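You operate a simulated robot arm through the tools that you are given. There is no shell and no other tool. Be economical: measure what you need, move in short steps, check, and stop when the job is done.

Carry out the task below with a simulated robot arm. There is one attempt and no reset: what you move stays moved.

TASK
Put one of the glass jars from the steel counter on the beige coaster.
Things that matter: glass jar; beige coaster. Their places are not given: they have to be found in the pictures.

It is judged by the outcome, as a careful person would: the job done as asked, and still so three seconds after it is handed in. It fails if anything else is knocked over, pushed out of place, dropped, spilled or broken.

THE ROBOT
A 7-joint arm with a two-finger parallel gripper, fixed in place. Base frame: the origin is at the foot of the arm, x ahead of it, y to its left, z up; the work surface is at about z = 0.91. Lengths are in m, angles in degrees, forces in N, time in s.
With the tool pointing down near the work surface it reaches from about 0.24 to 0.68 m from the base axis. Its first joint turns from -66.0 to 66.0 degrees. Payload 2.4 kg.
Tool frame: the origin (TCP) lies between the finger pads and is the grasp point; the fingertips stand 0.03 m ahead of it; z points along the fingers, y is the line along which they close. The gripper opens to 0.094 m. The fingers are 0.028 m wide and 0.01 m thick; the gripper's body (0.05 by 0.096 m) begins 0.055 m behind the TCP.
Orientation is told as [roll, pitch, yaw] about the base's x, y, z axes, in that order, counted from this pose: with the fingers straight down and closing along the base's y, the tool's x points along the base's -x, its y along +y and its z along -z.

THE INTERFACE
- The arm moves only by the tool apply_moves. Its argument "steps" is a list of rows, each an object of numbers (a shift or turn left out is 0, a gripper value left out holds the last): "rx", "ry", "rz": the turn, a rotation vector about the base's x, y, z in degrees; "dx", "dy", "dz": the shift along the base's x, y, z in cm; "claw": the gripper command, from -1 (shut) to 1 (fully open), values between in proportion. In form: [{"rx": .., "ry": .., "rz": .., "dx": .., "dy": .., "dz": .., "claw": ..}, ...]. A call has 1 to 8 rows; each row is the pose to reach, as a shift and turn from the pose commanded when the call began. A row lasts 0.2 s, in which the tool goes at most 0.05 m and 8.6 degrees; a call with a longer step from one row to the next is refused whole, and so is a gripper value outside its range. A pose out of reach is approached as far as the arm can. The call stops where the force on the tool passes 40 N (or 10 N more than at its start, if that is more) or the arm is blocked; 0.2 s more then pass. The fingers move at their own pace (about 0.153 m/s each) and stop on an object; they squeeze with about 21 N. The grip force told is the motor's: it shows also when the fingers shut on nothing. Time passes only in rows, and 0.2 s behind the last, so rows that repeat a pose let the fingers close. It gives the time, the measured TCP pose, the force on the tool (base axes), the opening and the grip force at its end, in the units of the frame above (readings bear some noise), and new pictures: "show" is both (left out), scene, wrist or none.
- Cameras (640 x 400 px; columns grow to the right, rows downward): "scene" is fixed at [0.0356, 0.4754, 1.4708]; the picture's right is [-0.79, -0.62, 0.00], its down [-0.27, 0.34, -0.90] and it looks along [0.56, -0.71, -0.43] (base axes); focal length 317 px, centre (320, 200). "wrist" rides on the gripper at [-0.037, 0, -0.058] in the tool frame; the picture's right is [0.00, -1.00, 0.00], its down [0.97, 0.00, -0.24] and it looks along [0.24, 0.00, 0.97] (tool axes); focal length 218 px, centre (320, 200).
- pixel_to_xyz(camera, pixels): for up to 12 pixels [column, row] of the newest picture of that camera ("zoom" is the newest enlarged one), the place [x, y, z] in the base frame of the surface seen there, good to about 0.002 m, but the place of the scene camera against the robot may be out by one fixed shift of up to 0.018 m in any direction. No time passes.
- zoom(camera, box): a new picture of the part [left, top, right, bottom] of that camera's present view, enlarged. No time passes.
- sign_off(): hands the job in; it is judged then, once.

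Work in short steps. Measure before you move; look again where a grasp or a placing could have gone wrong, and mend it. You have 60 turns and 120 pictures in all, the two below and enlarged ones among them. Open the gripper and draw the arm clear of the work before you hand the job in, unless the task says otherwise; then end with one line.

The tools are called after "Call:" by a JSON object that holds its "api" and its "payload". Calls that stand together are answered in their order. apply_moves: Moves the arm, as the interface text tells. Its arguments: {"type":"object","properties":{"steps":{"type":"array","items":{"type":"object","properties":{"rx":{"type":"number"},"ry":{"type":"number"},"rz":{"type":"number"},"dx":{"type":"number"},"dy":{"type":"number"},"dz":{"type":"number"},"claw":{"type":"number"}}}},"show":{"type":"string","enum":["both","scene","wrist","none"]}},"required":["steps"]} The other tools are called the same way: pixel_to_xyz (camera, pixels) gives the place of the surface under pixels of a picture; zoom (camera, box) takes an enlarged picture of a part of a camera's view; sign_off () hands the job in.

At the start:

```text
time_s: 0.0
tool_pos: [0.3262, -0.0633, 1.1908]
tcp_rot: [-0.1, 0.0, 0.0]
force: [0.2, 0.0, -0.6]
finger_gap: 0.094
grip_force: 0.1
```

scene: 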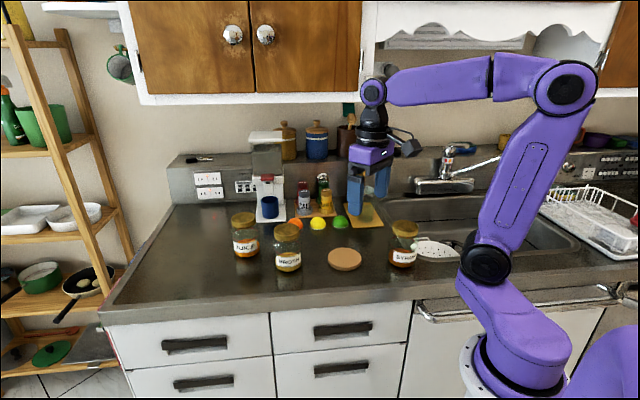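
wrist: 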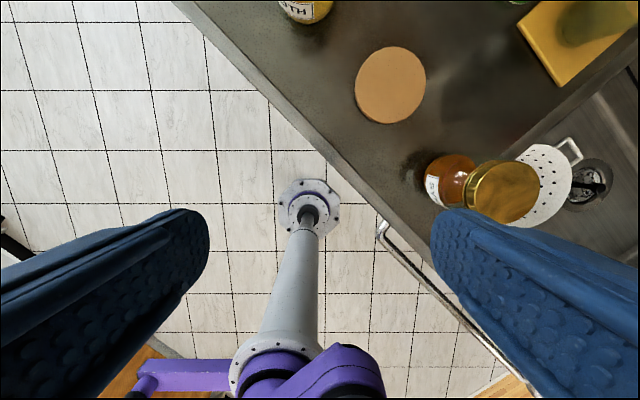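

The scene shows three jars (about 245,235; 288,247; 403,243) and the coaster at (345,259). I'll zoom in and measure.

Call:
{"api": "zoom", "payload": {"camera": "scene", "box": [210, 180, 450, 330]}}

Call:
{"api": "pixel_to_xyz", "payload": {"camera": "scene", "pixels": [[345, 259], [329, 259], [361, 259], [345, 248], [345, 271], [288, 232], [288, 262], [404, 228], [403, 258], [244, 218], [246, 250]]}}

Call:
{"api": "pixel_to_xyz", "payload": {"camera": "wrist", "pixels": [[390, 85], [355, 85], [426, 85], [390, 48], [390, 123], [505, 192], [450, 175], [435, 190], [310, 5]]}}

```text
2.67 times, centred on (330, 255) of scene
```

zoom: 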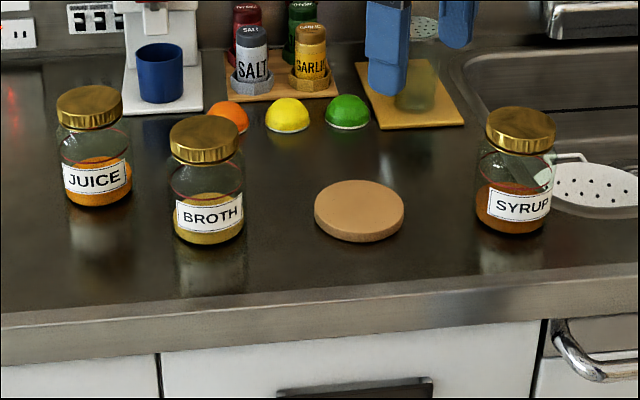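

```text
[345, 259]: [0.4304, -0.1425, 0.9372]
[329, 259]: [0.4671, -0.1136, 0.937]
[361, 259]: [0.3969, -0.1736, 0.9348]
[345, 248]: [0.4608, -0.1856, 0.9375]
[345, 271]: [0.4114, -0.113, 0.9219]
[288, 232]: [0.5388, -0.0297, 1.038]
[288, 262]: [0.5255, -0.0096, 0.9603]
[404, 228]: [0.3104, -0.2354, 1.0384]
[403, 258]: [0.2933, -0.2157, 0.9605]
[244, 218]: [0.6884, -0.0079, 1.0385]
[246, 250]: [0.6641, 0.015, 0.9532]
```

```text
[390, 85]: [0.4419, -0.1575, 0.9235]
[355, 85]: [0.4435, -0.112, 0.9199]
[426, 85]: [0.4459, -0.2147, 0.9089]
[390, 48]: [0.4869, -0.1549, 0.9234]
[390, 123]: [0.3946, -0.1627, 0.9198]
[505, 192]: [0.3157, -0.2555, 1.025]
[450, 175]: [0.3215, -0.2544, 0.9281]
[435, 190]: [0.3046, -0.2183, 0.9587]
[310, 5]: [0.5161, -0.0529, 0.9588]
```

The wrist and scene readings differ by about (+0.01, -0.012, -0.014), so the broth jar should be near (0.55, -0.045) with its top at about 1.025. I'll move above it at the current height and measure again with the wrist camera.

Call:
{"api": "apply_moves", "payload": {"steps": [{"dx": 4, "dz": 1, "claw": 1}, {"dx": 8, "dz": 1}, {"dx": 12, "dz": 1}, {"dx": 16, "dy": 1, "dz": 1}, {"dx": 20, "dy": 1.5, "dz": 1}, {"dx": 20, "dy": 1.5, "dz": 1}]}}

```text
time_s: 1.4
tool_pos: [0.5257, -0.0481, 1.201]
tcp_rot: [0.0, 0.0, -0.1]
force: [-0.1, -0.4, -0.5]
finger_gap: 0.0939
grip_force: 0.1
```

scene: 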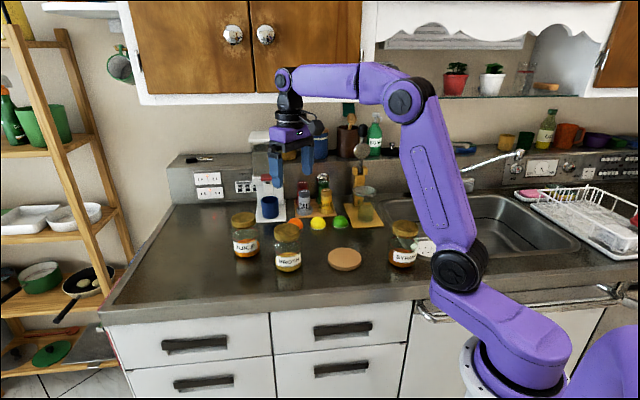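
wrist: 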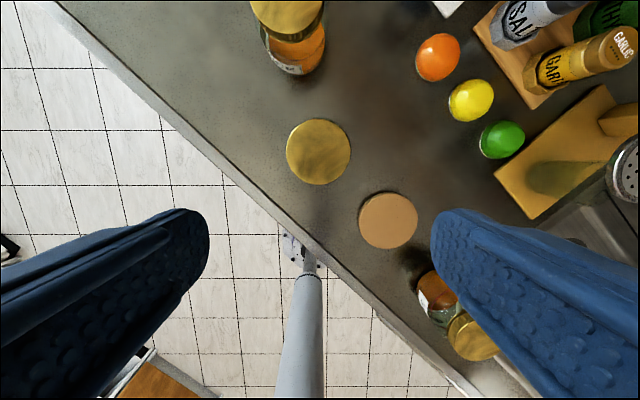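

The broth lid is at wrist (318,152) and the coaster at (388,220). I'll measure their centres and edges.

Call:
{"api": "pixel_to_xyz", "payload": {"camera": "wrist", "pixels": [[318, 152], [289, 152], [348, 152], [318, 122], [318, 182], [388, 220], [360, 220], [416, 220], [388, 194], [388, 246], [300, 220]]}}

Call:
{"api": "zoom", "payload": {"camera": "wrist", "box": [240, 100, 440, 260]}}

```text
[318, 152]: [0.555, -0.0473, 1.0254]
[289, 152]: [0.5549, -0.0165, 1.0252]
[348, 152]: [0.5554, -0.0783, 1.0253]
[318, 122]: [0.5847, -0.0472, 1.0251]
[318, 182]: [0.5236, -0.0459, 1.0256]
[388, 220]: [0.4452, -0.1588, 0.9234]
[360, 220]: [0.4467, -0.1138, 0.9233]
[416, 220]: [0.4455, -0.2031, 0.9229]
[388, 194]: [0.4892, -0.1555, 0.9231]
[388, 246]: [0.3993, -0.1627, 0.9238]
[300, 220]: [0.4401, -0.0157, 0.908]
```

```text
2.50 times, centred on (340, 180) of wrist
```

zoom: 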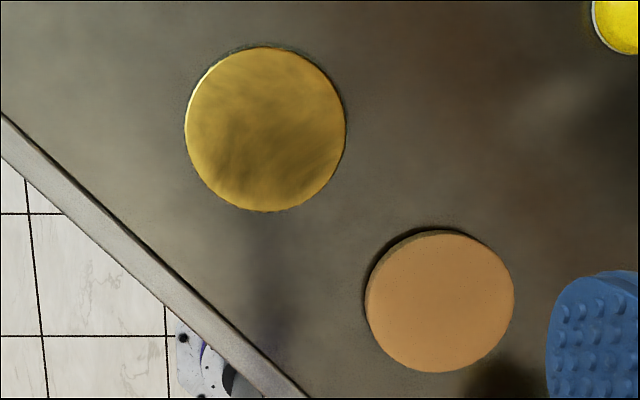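

The lid centre is (0.554, -0.047), 6.5 cm wide, with its top at 1.025; the coaster centre is (0.4445, -0.1585), with its top at 0.923. I'll align and descend to z of about 0.985 with the gripper open.

Call:
{"api": "apply_moves", "payload": {"steps": [{"dx": 2.85, "dy": 0.1, "claw": 1}, {"dx": 2.85, "dy": 0.1, "dz": -4}, {"dx": 2.85, "dy": 0.1, "dz": -8}, {"dx": 2.85, "dy": 0.1, "dz": -11}, {"dx": 2.85, "dy": 0.1, "dz": -11}]}}

```text
time_s: 2.6
tool_pos: [0.5539, -0.0469, 1.0902]
tcp_rot: [0.0, 0.1, -0.1]
force: [0.0, 0.2, 0.4]
finger_gap: 0.0938
grip_force: 0.0
```

scene: 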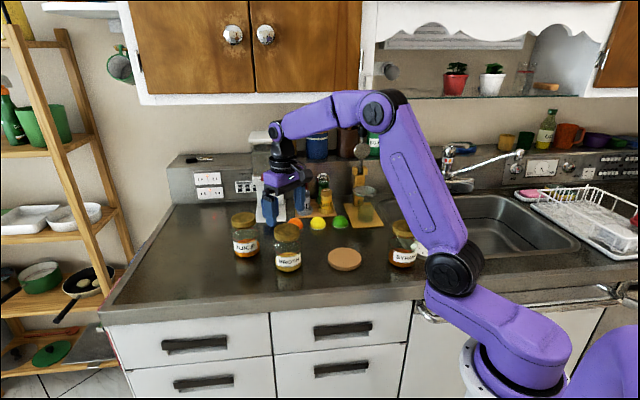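
wrist: 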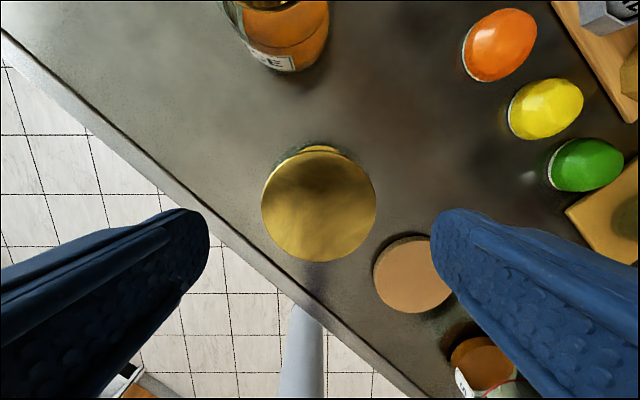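

The lid is centred between the fingers at wrist (318,205). I'll descend the rest of the way and close.

Call:
{"api": "apply_moves", "payload": {"steps": [{"dz": -3, "claw": 1}, {"dz": -6}, {"dz": -9}, {"dz": -10.5}, {"dz": -10.5}, {"dz": -10.5, "claw": -1}, {"dz": -10.5, "claw": -1}, {"dz": -10.5, "claw": -1}]}}

```text
time_s: 4.4
tool_pos: [0.555, -0.0466, 0.9854]
tcp_rot: [0.0, -0.1, 0.0]
force: [-0.4, -0.1, 0.4]
finger_gap: 0.0793
grip_force: 20.6
```

scene: 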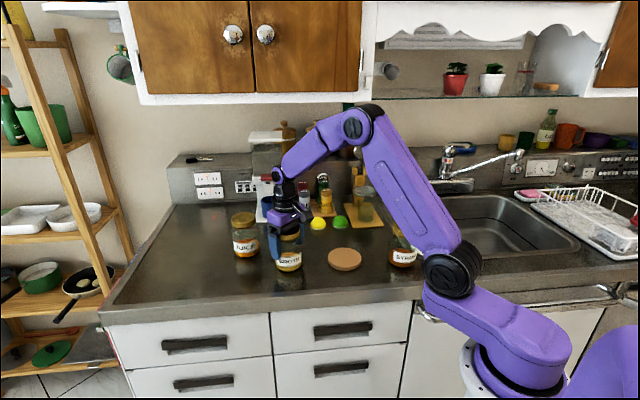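
wrist: 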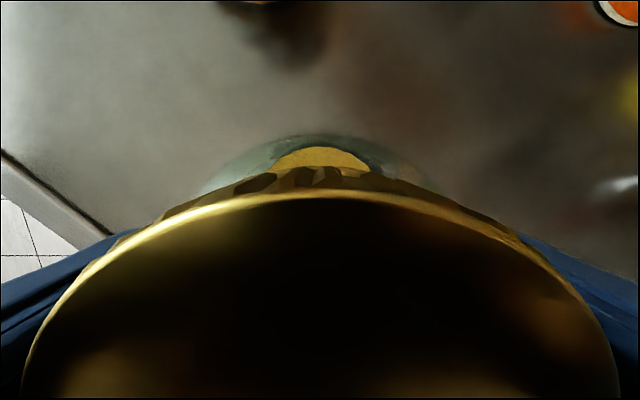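

The gap is 0.079 with 20.6 N of grip, so the fingers are on the glass body. I'll lift gently and check.

Call:
{"api": "apply_moves", "payload": {"steps": [{"dz": 0, "claw": -1}, {"dz": 1}, {"dz": 3}, {"dz": 5}, {"dz": 6}, {"dz": 6}]}}

Call:
{"api": "zoom", "payload": {"camera": "scene", "box": [210, 180, 450, 330]}}

```text
time_s: 5.8
tool_pos: [0.5548, -0.0457, 1.0444]
tcp_rot: [0.0, -0.1, 0.1]
force: [0.8, -0.2, -2.2]
finger_gap: 0.0794
grip_force: 21.1
```

scene: 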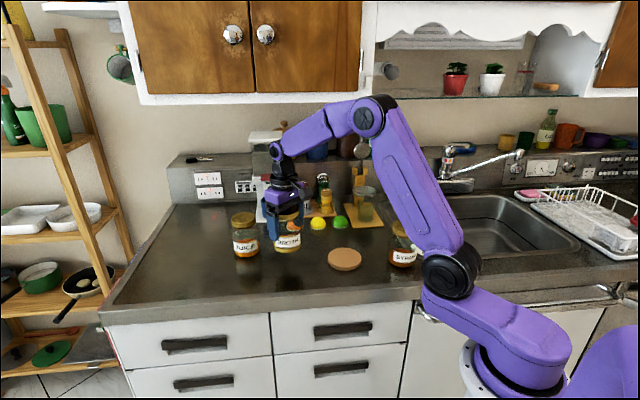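
wrist: 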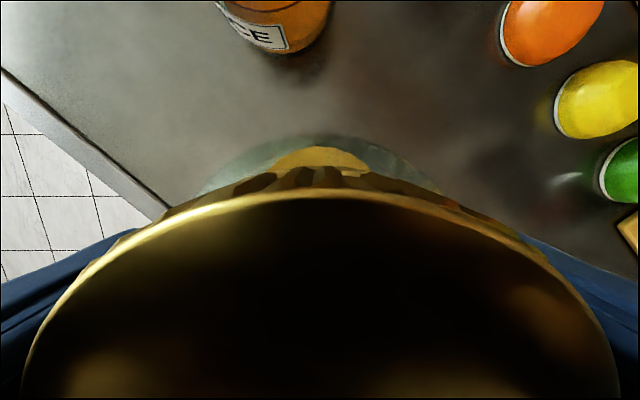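

```text
2.67 times, centred on (330, 255) of scene
```

zoom: 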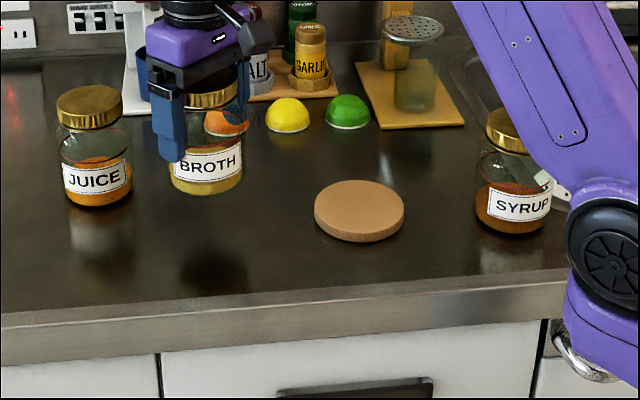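

The jar is held level and lifted. Before carrying it across, I'll check that the arm's elbow is clear of the syrup jar.

Call:
{"api": "pixel_to_xyz", "payload": {"camera": "scene", "pixels": [[455, 272], [428, 275], [427, 200], [410, 215], [440, 240], [425, 232], [500, 320]]}}

```text
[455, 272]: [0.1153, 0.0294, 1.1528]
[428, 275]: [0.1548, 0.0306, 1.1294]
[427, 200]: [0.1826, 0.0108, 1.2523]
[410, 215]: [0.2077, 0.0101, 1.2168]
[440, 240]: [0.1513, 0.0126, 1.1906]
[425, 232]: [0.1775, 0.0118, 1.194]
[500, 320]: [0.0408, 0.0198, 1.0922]
```

The elbow is well clear, near (0.13, 0, 1.15). I'll carry the jar over the coaster at this height.

Call:
{"api": "apply_moves", "payload": {"steps": [{"dx": -2, "dy": -2, "claw": -1}, {"dx": -4.5, "dy": -4.5}, {"dx": -7, "dy": -7}, {"dx": -9.5, "dy": -9.5}, {"dx": -10.95, "dy": -11.2}, {"dx": -10.95, "dy": -11.2}, {"dx": -10.95, "dy": -11.2}]}}

Call:
{"api": "zoom", "payload": {"camera": "scene", "box": [250, 180, 450, 305]}}

```text
time_s: 7.4
tool_pos: [0.4436, -0.161, 1.0447]
tcp_rot: [0.0, 0.1, 0.0]
force: [-0.2, -0.1, -3.2]
finger_gap: 0.0795
grip_force: 20.6
```

scene: 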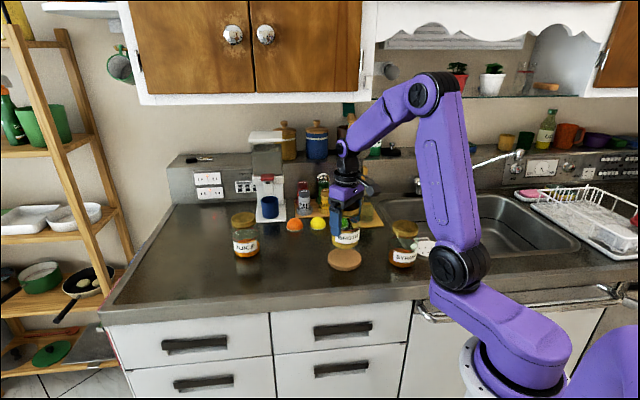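
wrist: 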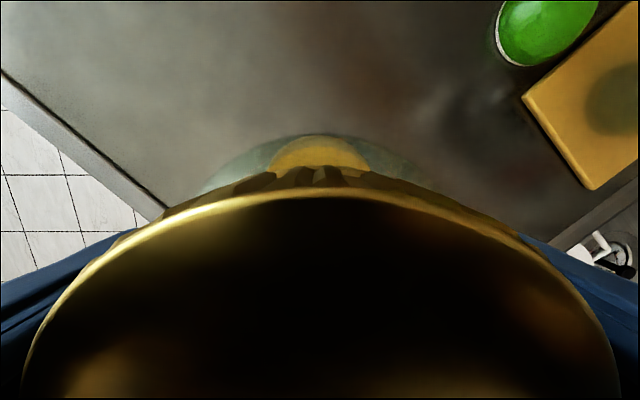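

```text
3.20 times, centred on (350, 242) of scene
```

zoom: 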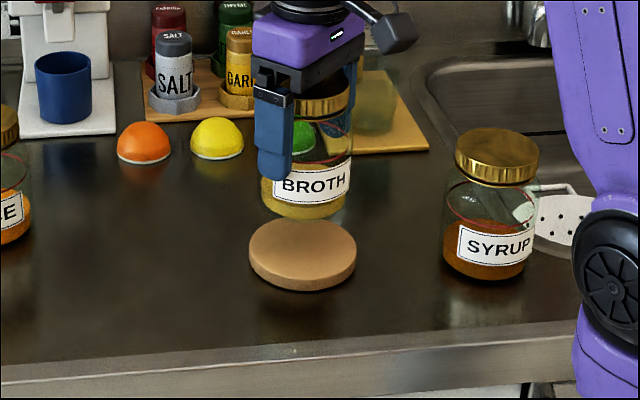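

The jar is above the coaster. I'll trim by about 2 mm and descend in steps to just above contact, which I expect at TCP z of about 0.999.

Call:
{"api": "apply_moves", "payload": {"steps": [{"dx": 0.15, "dy": 0.2, "dz": 0, "claw": -1}, {"dx": 0.15, "dy": 0.2, "dz": -1.5}, {"dx": 0.15, "dy": 0.2, "dz": -3}, {"dx": 0.15, "dy": 0.2, "dz": -3.8}, {"dx": 0.15, "dy": 0.2, "dz": -4.0}, {"dx": 0.15, "dy": 0.2, "dz": -4.0}], "show": "scene"}}

Call:
{"api": "zoom", "payload": {"camera": "scene", "box": [290, 200, 402, 270]}}

```text
time_s: 8.8
tool_pos: [0.4466, -0.1581, 1.0065]
tcp_rot: [0.0, 0.1, -0.1]
force: [-0.5, -0.1, -3.7]
finger_gap: 0.0792
grip_force: 21.2
```

scene: 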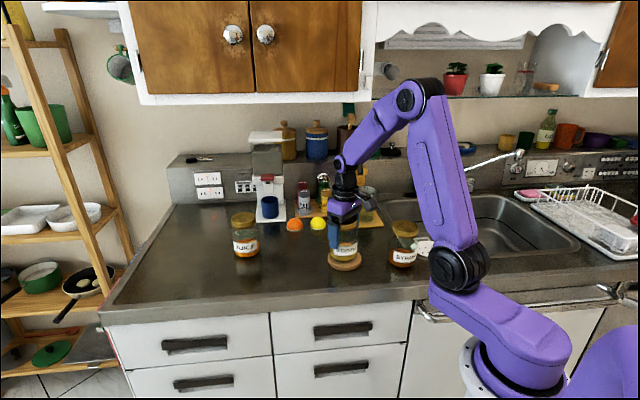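

```text
5.71 times, centred on (346, 235) of scene
```

zoom: 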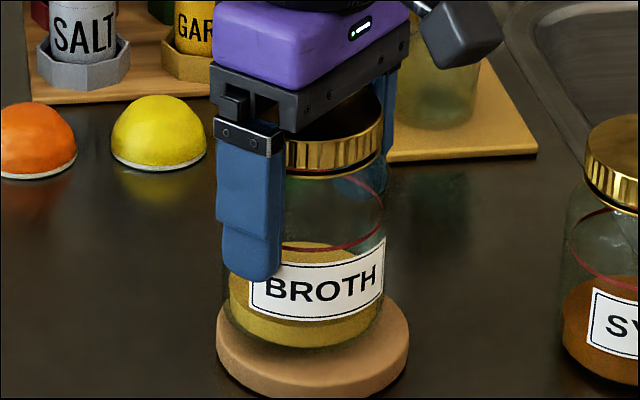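

The jar is centred and about 7 mm above the coaster. I'll lower it in small steps until the force shows contact.

Call:
{"api": "apply_moves", "payload": {"steps": [{"dz": -0.3, "claw": -1}, {"dz": -0.5}, {"dz": -0.6}, {"dz": -0.7}, {"dz": -0.7}], "show": "none"}}

Call:
{"api": "zoom", "payload": {"camera": "scene", "box": [290, 200, 402, 270]}}

```text
time_s: 10.0
tool_pos: [0.4466, -0.156, 0.9998]
tcp_rot: [-0.1, -0.1, 0.0]
force: [-2.2, -1.2, 13.3]
finger_gap: 0.0793
grip_force: 21.3
```

```text
5.71 times, centred on (346, 235) of scene
```

zoom: 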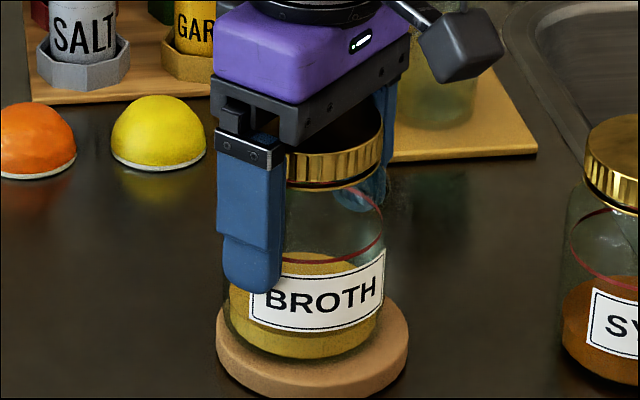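

Contact: 13 N upward, and the jar is seated within the coaster. I'll open the gripper, then rise straight up.

Call:
{"api": "apply_moves", "payload": {"steps": [{"dz": 0.1, "claw": -1}, {"dz": 0.1, "claw": 1}, {"dz": 0.1, "claw": 1}, {"dz": 0.1, "claw": 1}]}}

```text
time_s: 11.0
tool_pos: [0.4453, -0.1573, 0.9995]
tcp_rot: [0.0, 0.0, 0.1]
force: [-0.3, -0.1, 0.7]
finger_gap: 0.0941
grip_force: 0.1
```

scene: 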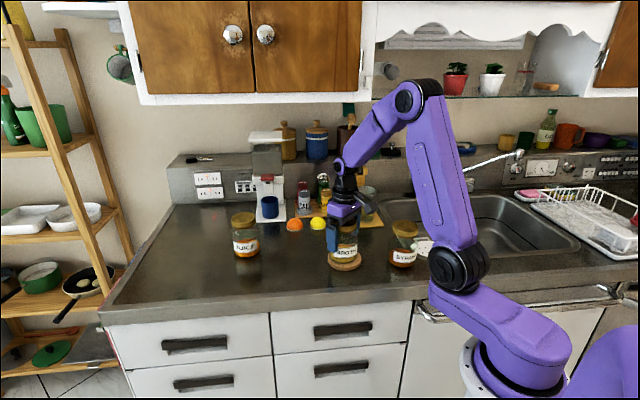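
wrist: 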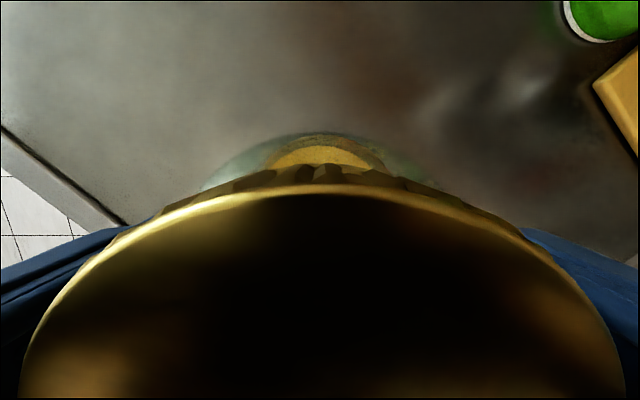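

The gripper is fully open and the force is about zero. I'll rise straight up.

Call:
{"api": "apply_moves", "payload": {"steps": [{"dz": 1, "claw": 1}, {"dz": 3}, {"dz": 6}, {"dz": 10}, {"dz": 14}, {"dz": 18}, {"dx": -2, "dz": 21}, {"dx": -2, "dz": 21}]}}

Call:
{"api": "zoom", "payload": {"camera": "scene", "box": [210, 180, 450, 330]}}

```text
time_s: 12.8
tool_pos: [0.4265, -0.1577, 1.2093]
tcp_rot: [0.0, 0.1, 0.1]
force: [-0.7, 0.2, -0.2]
finger_gap: 0.0939
grip_force: 0.1
```

scene: 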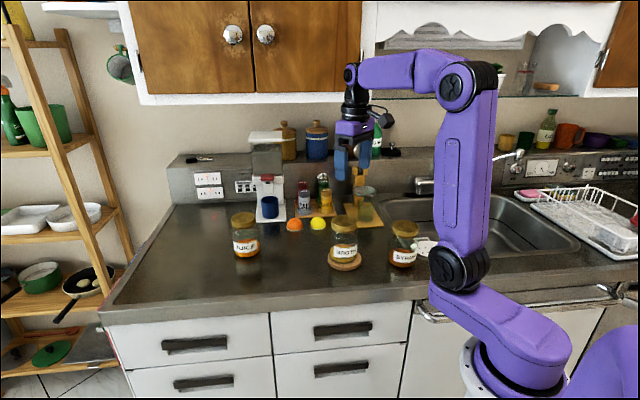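
wrist: 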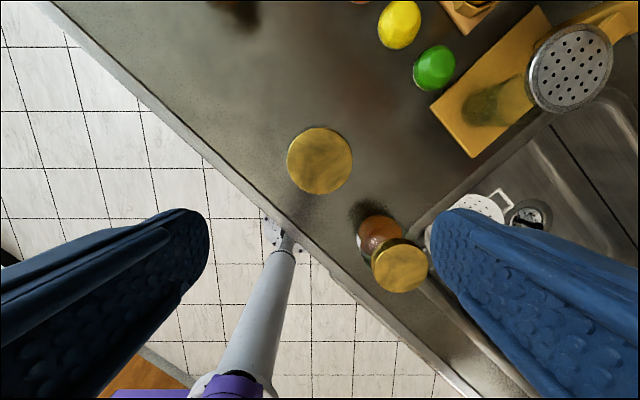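

```text
2.67 times, centred on (330, 255) of scene
```

zoom: 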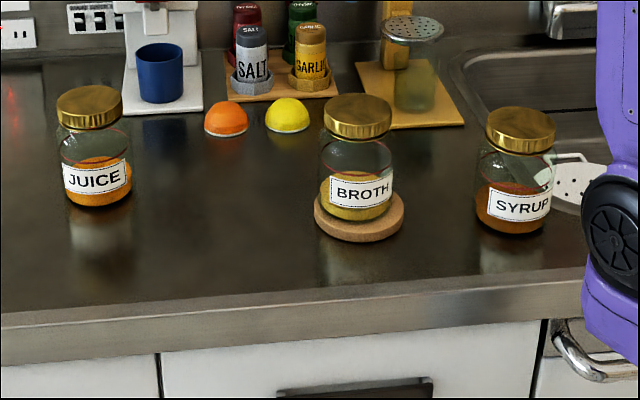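

The broth jar stands upright and centred on the coaster, nothing else has moved, and the arm is clear. I'll hand it in.

Call:
{"api": "sign_off", "payload": {}}

```text
The job is handed in.
```

The broth jar is standing upright on the beige coaster, nothing else was moved, and the arm is open and clear.
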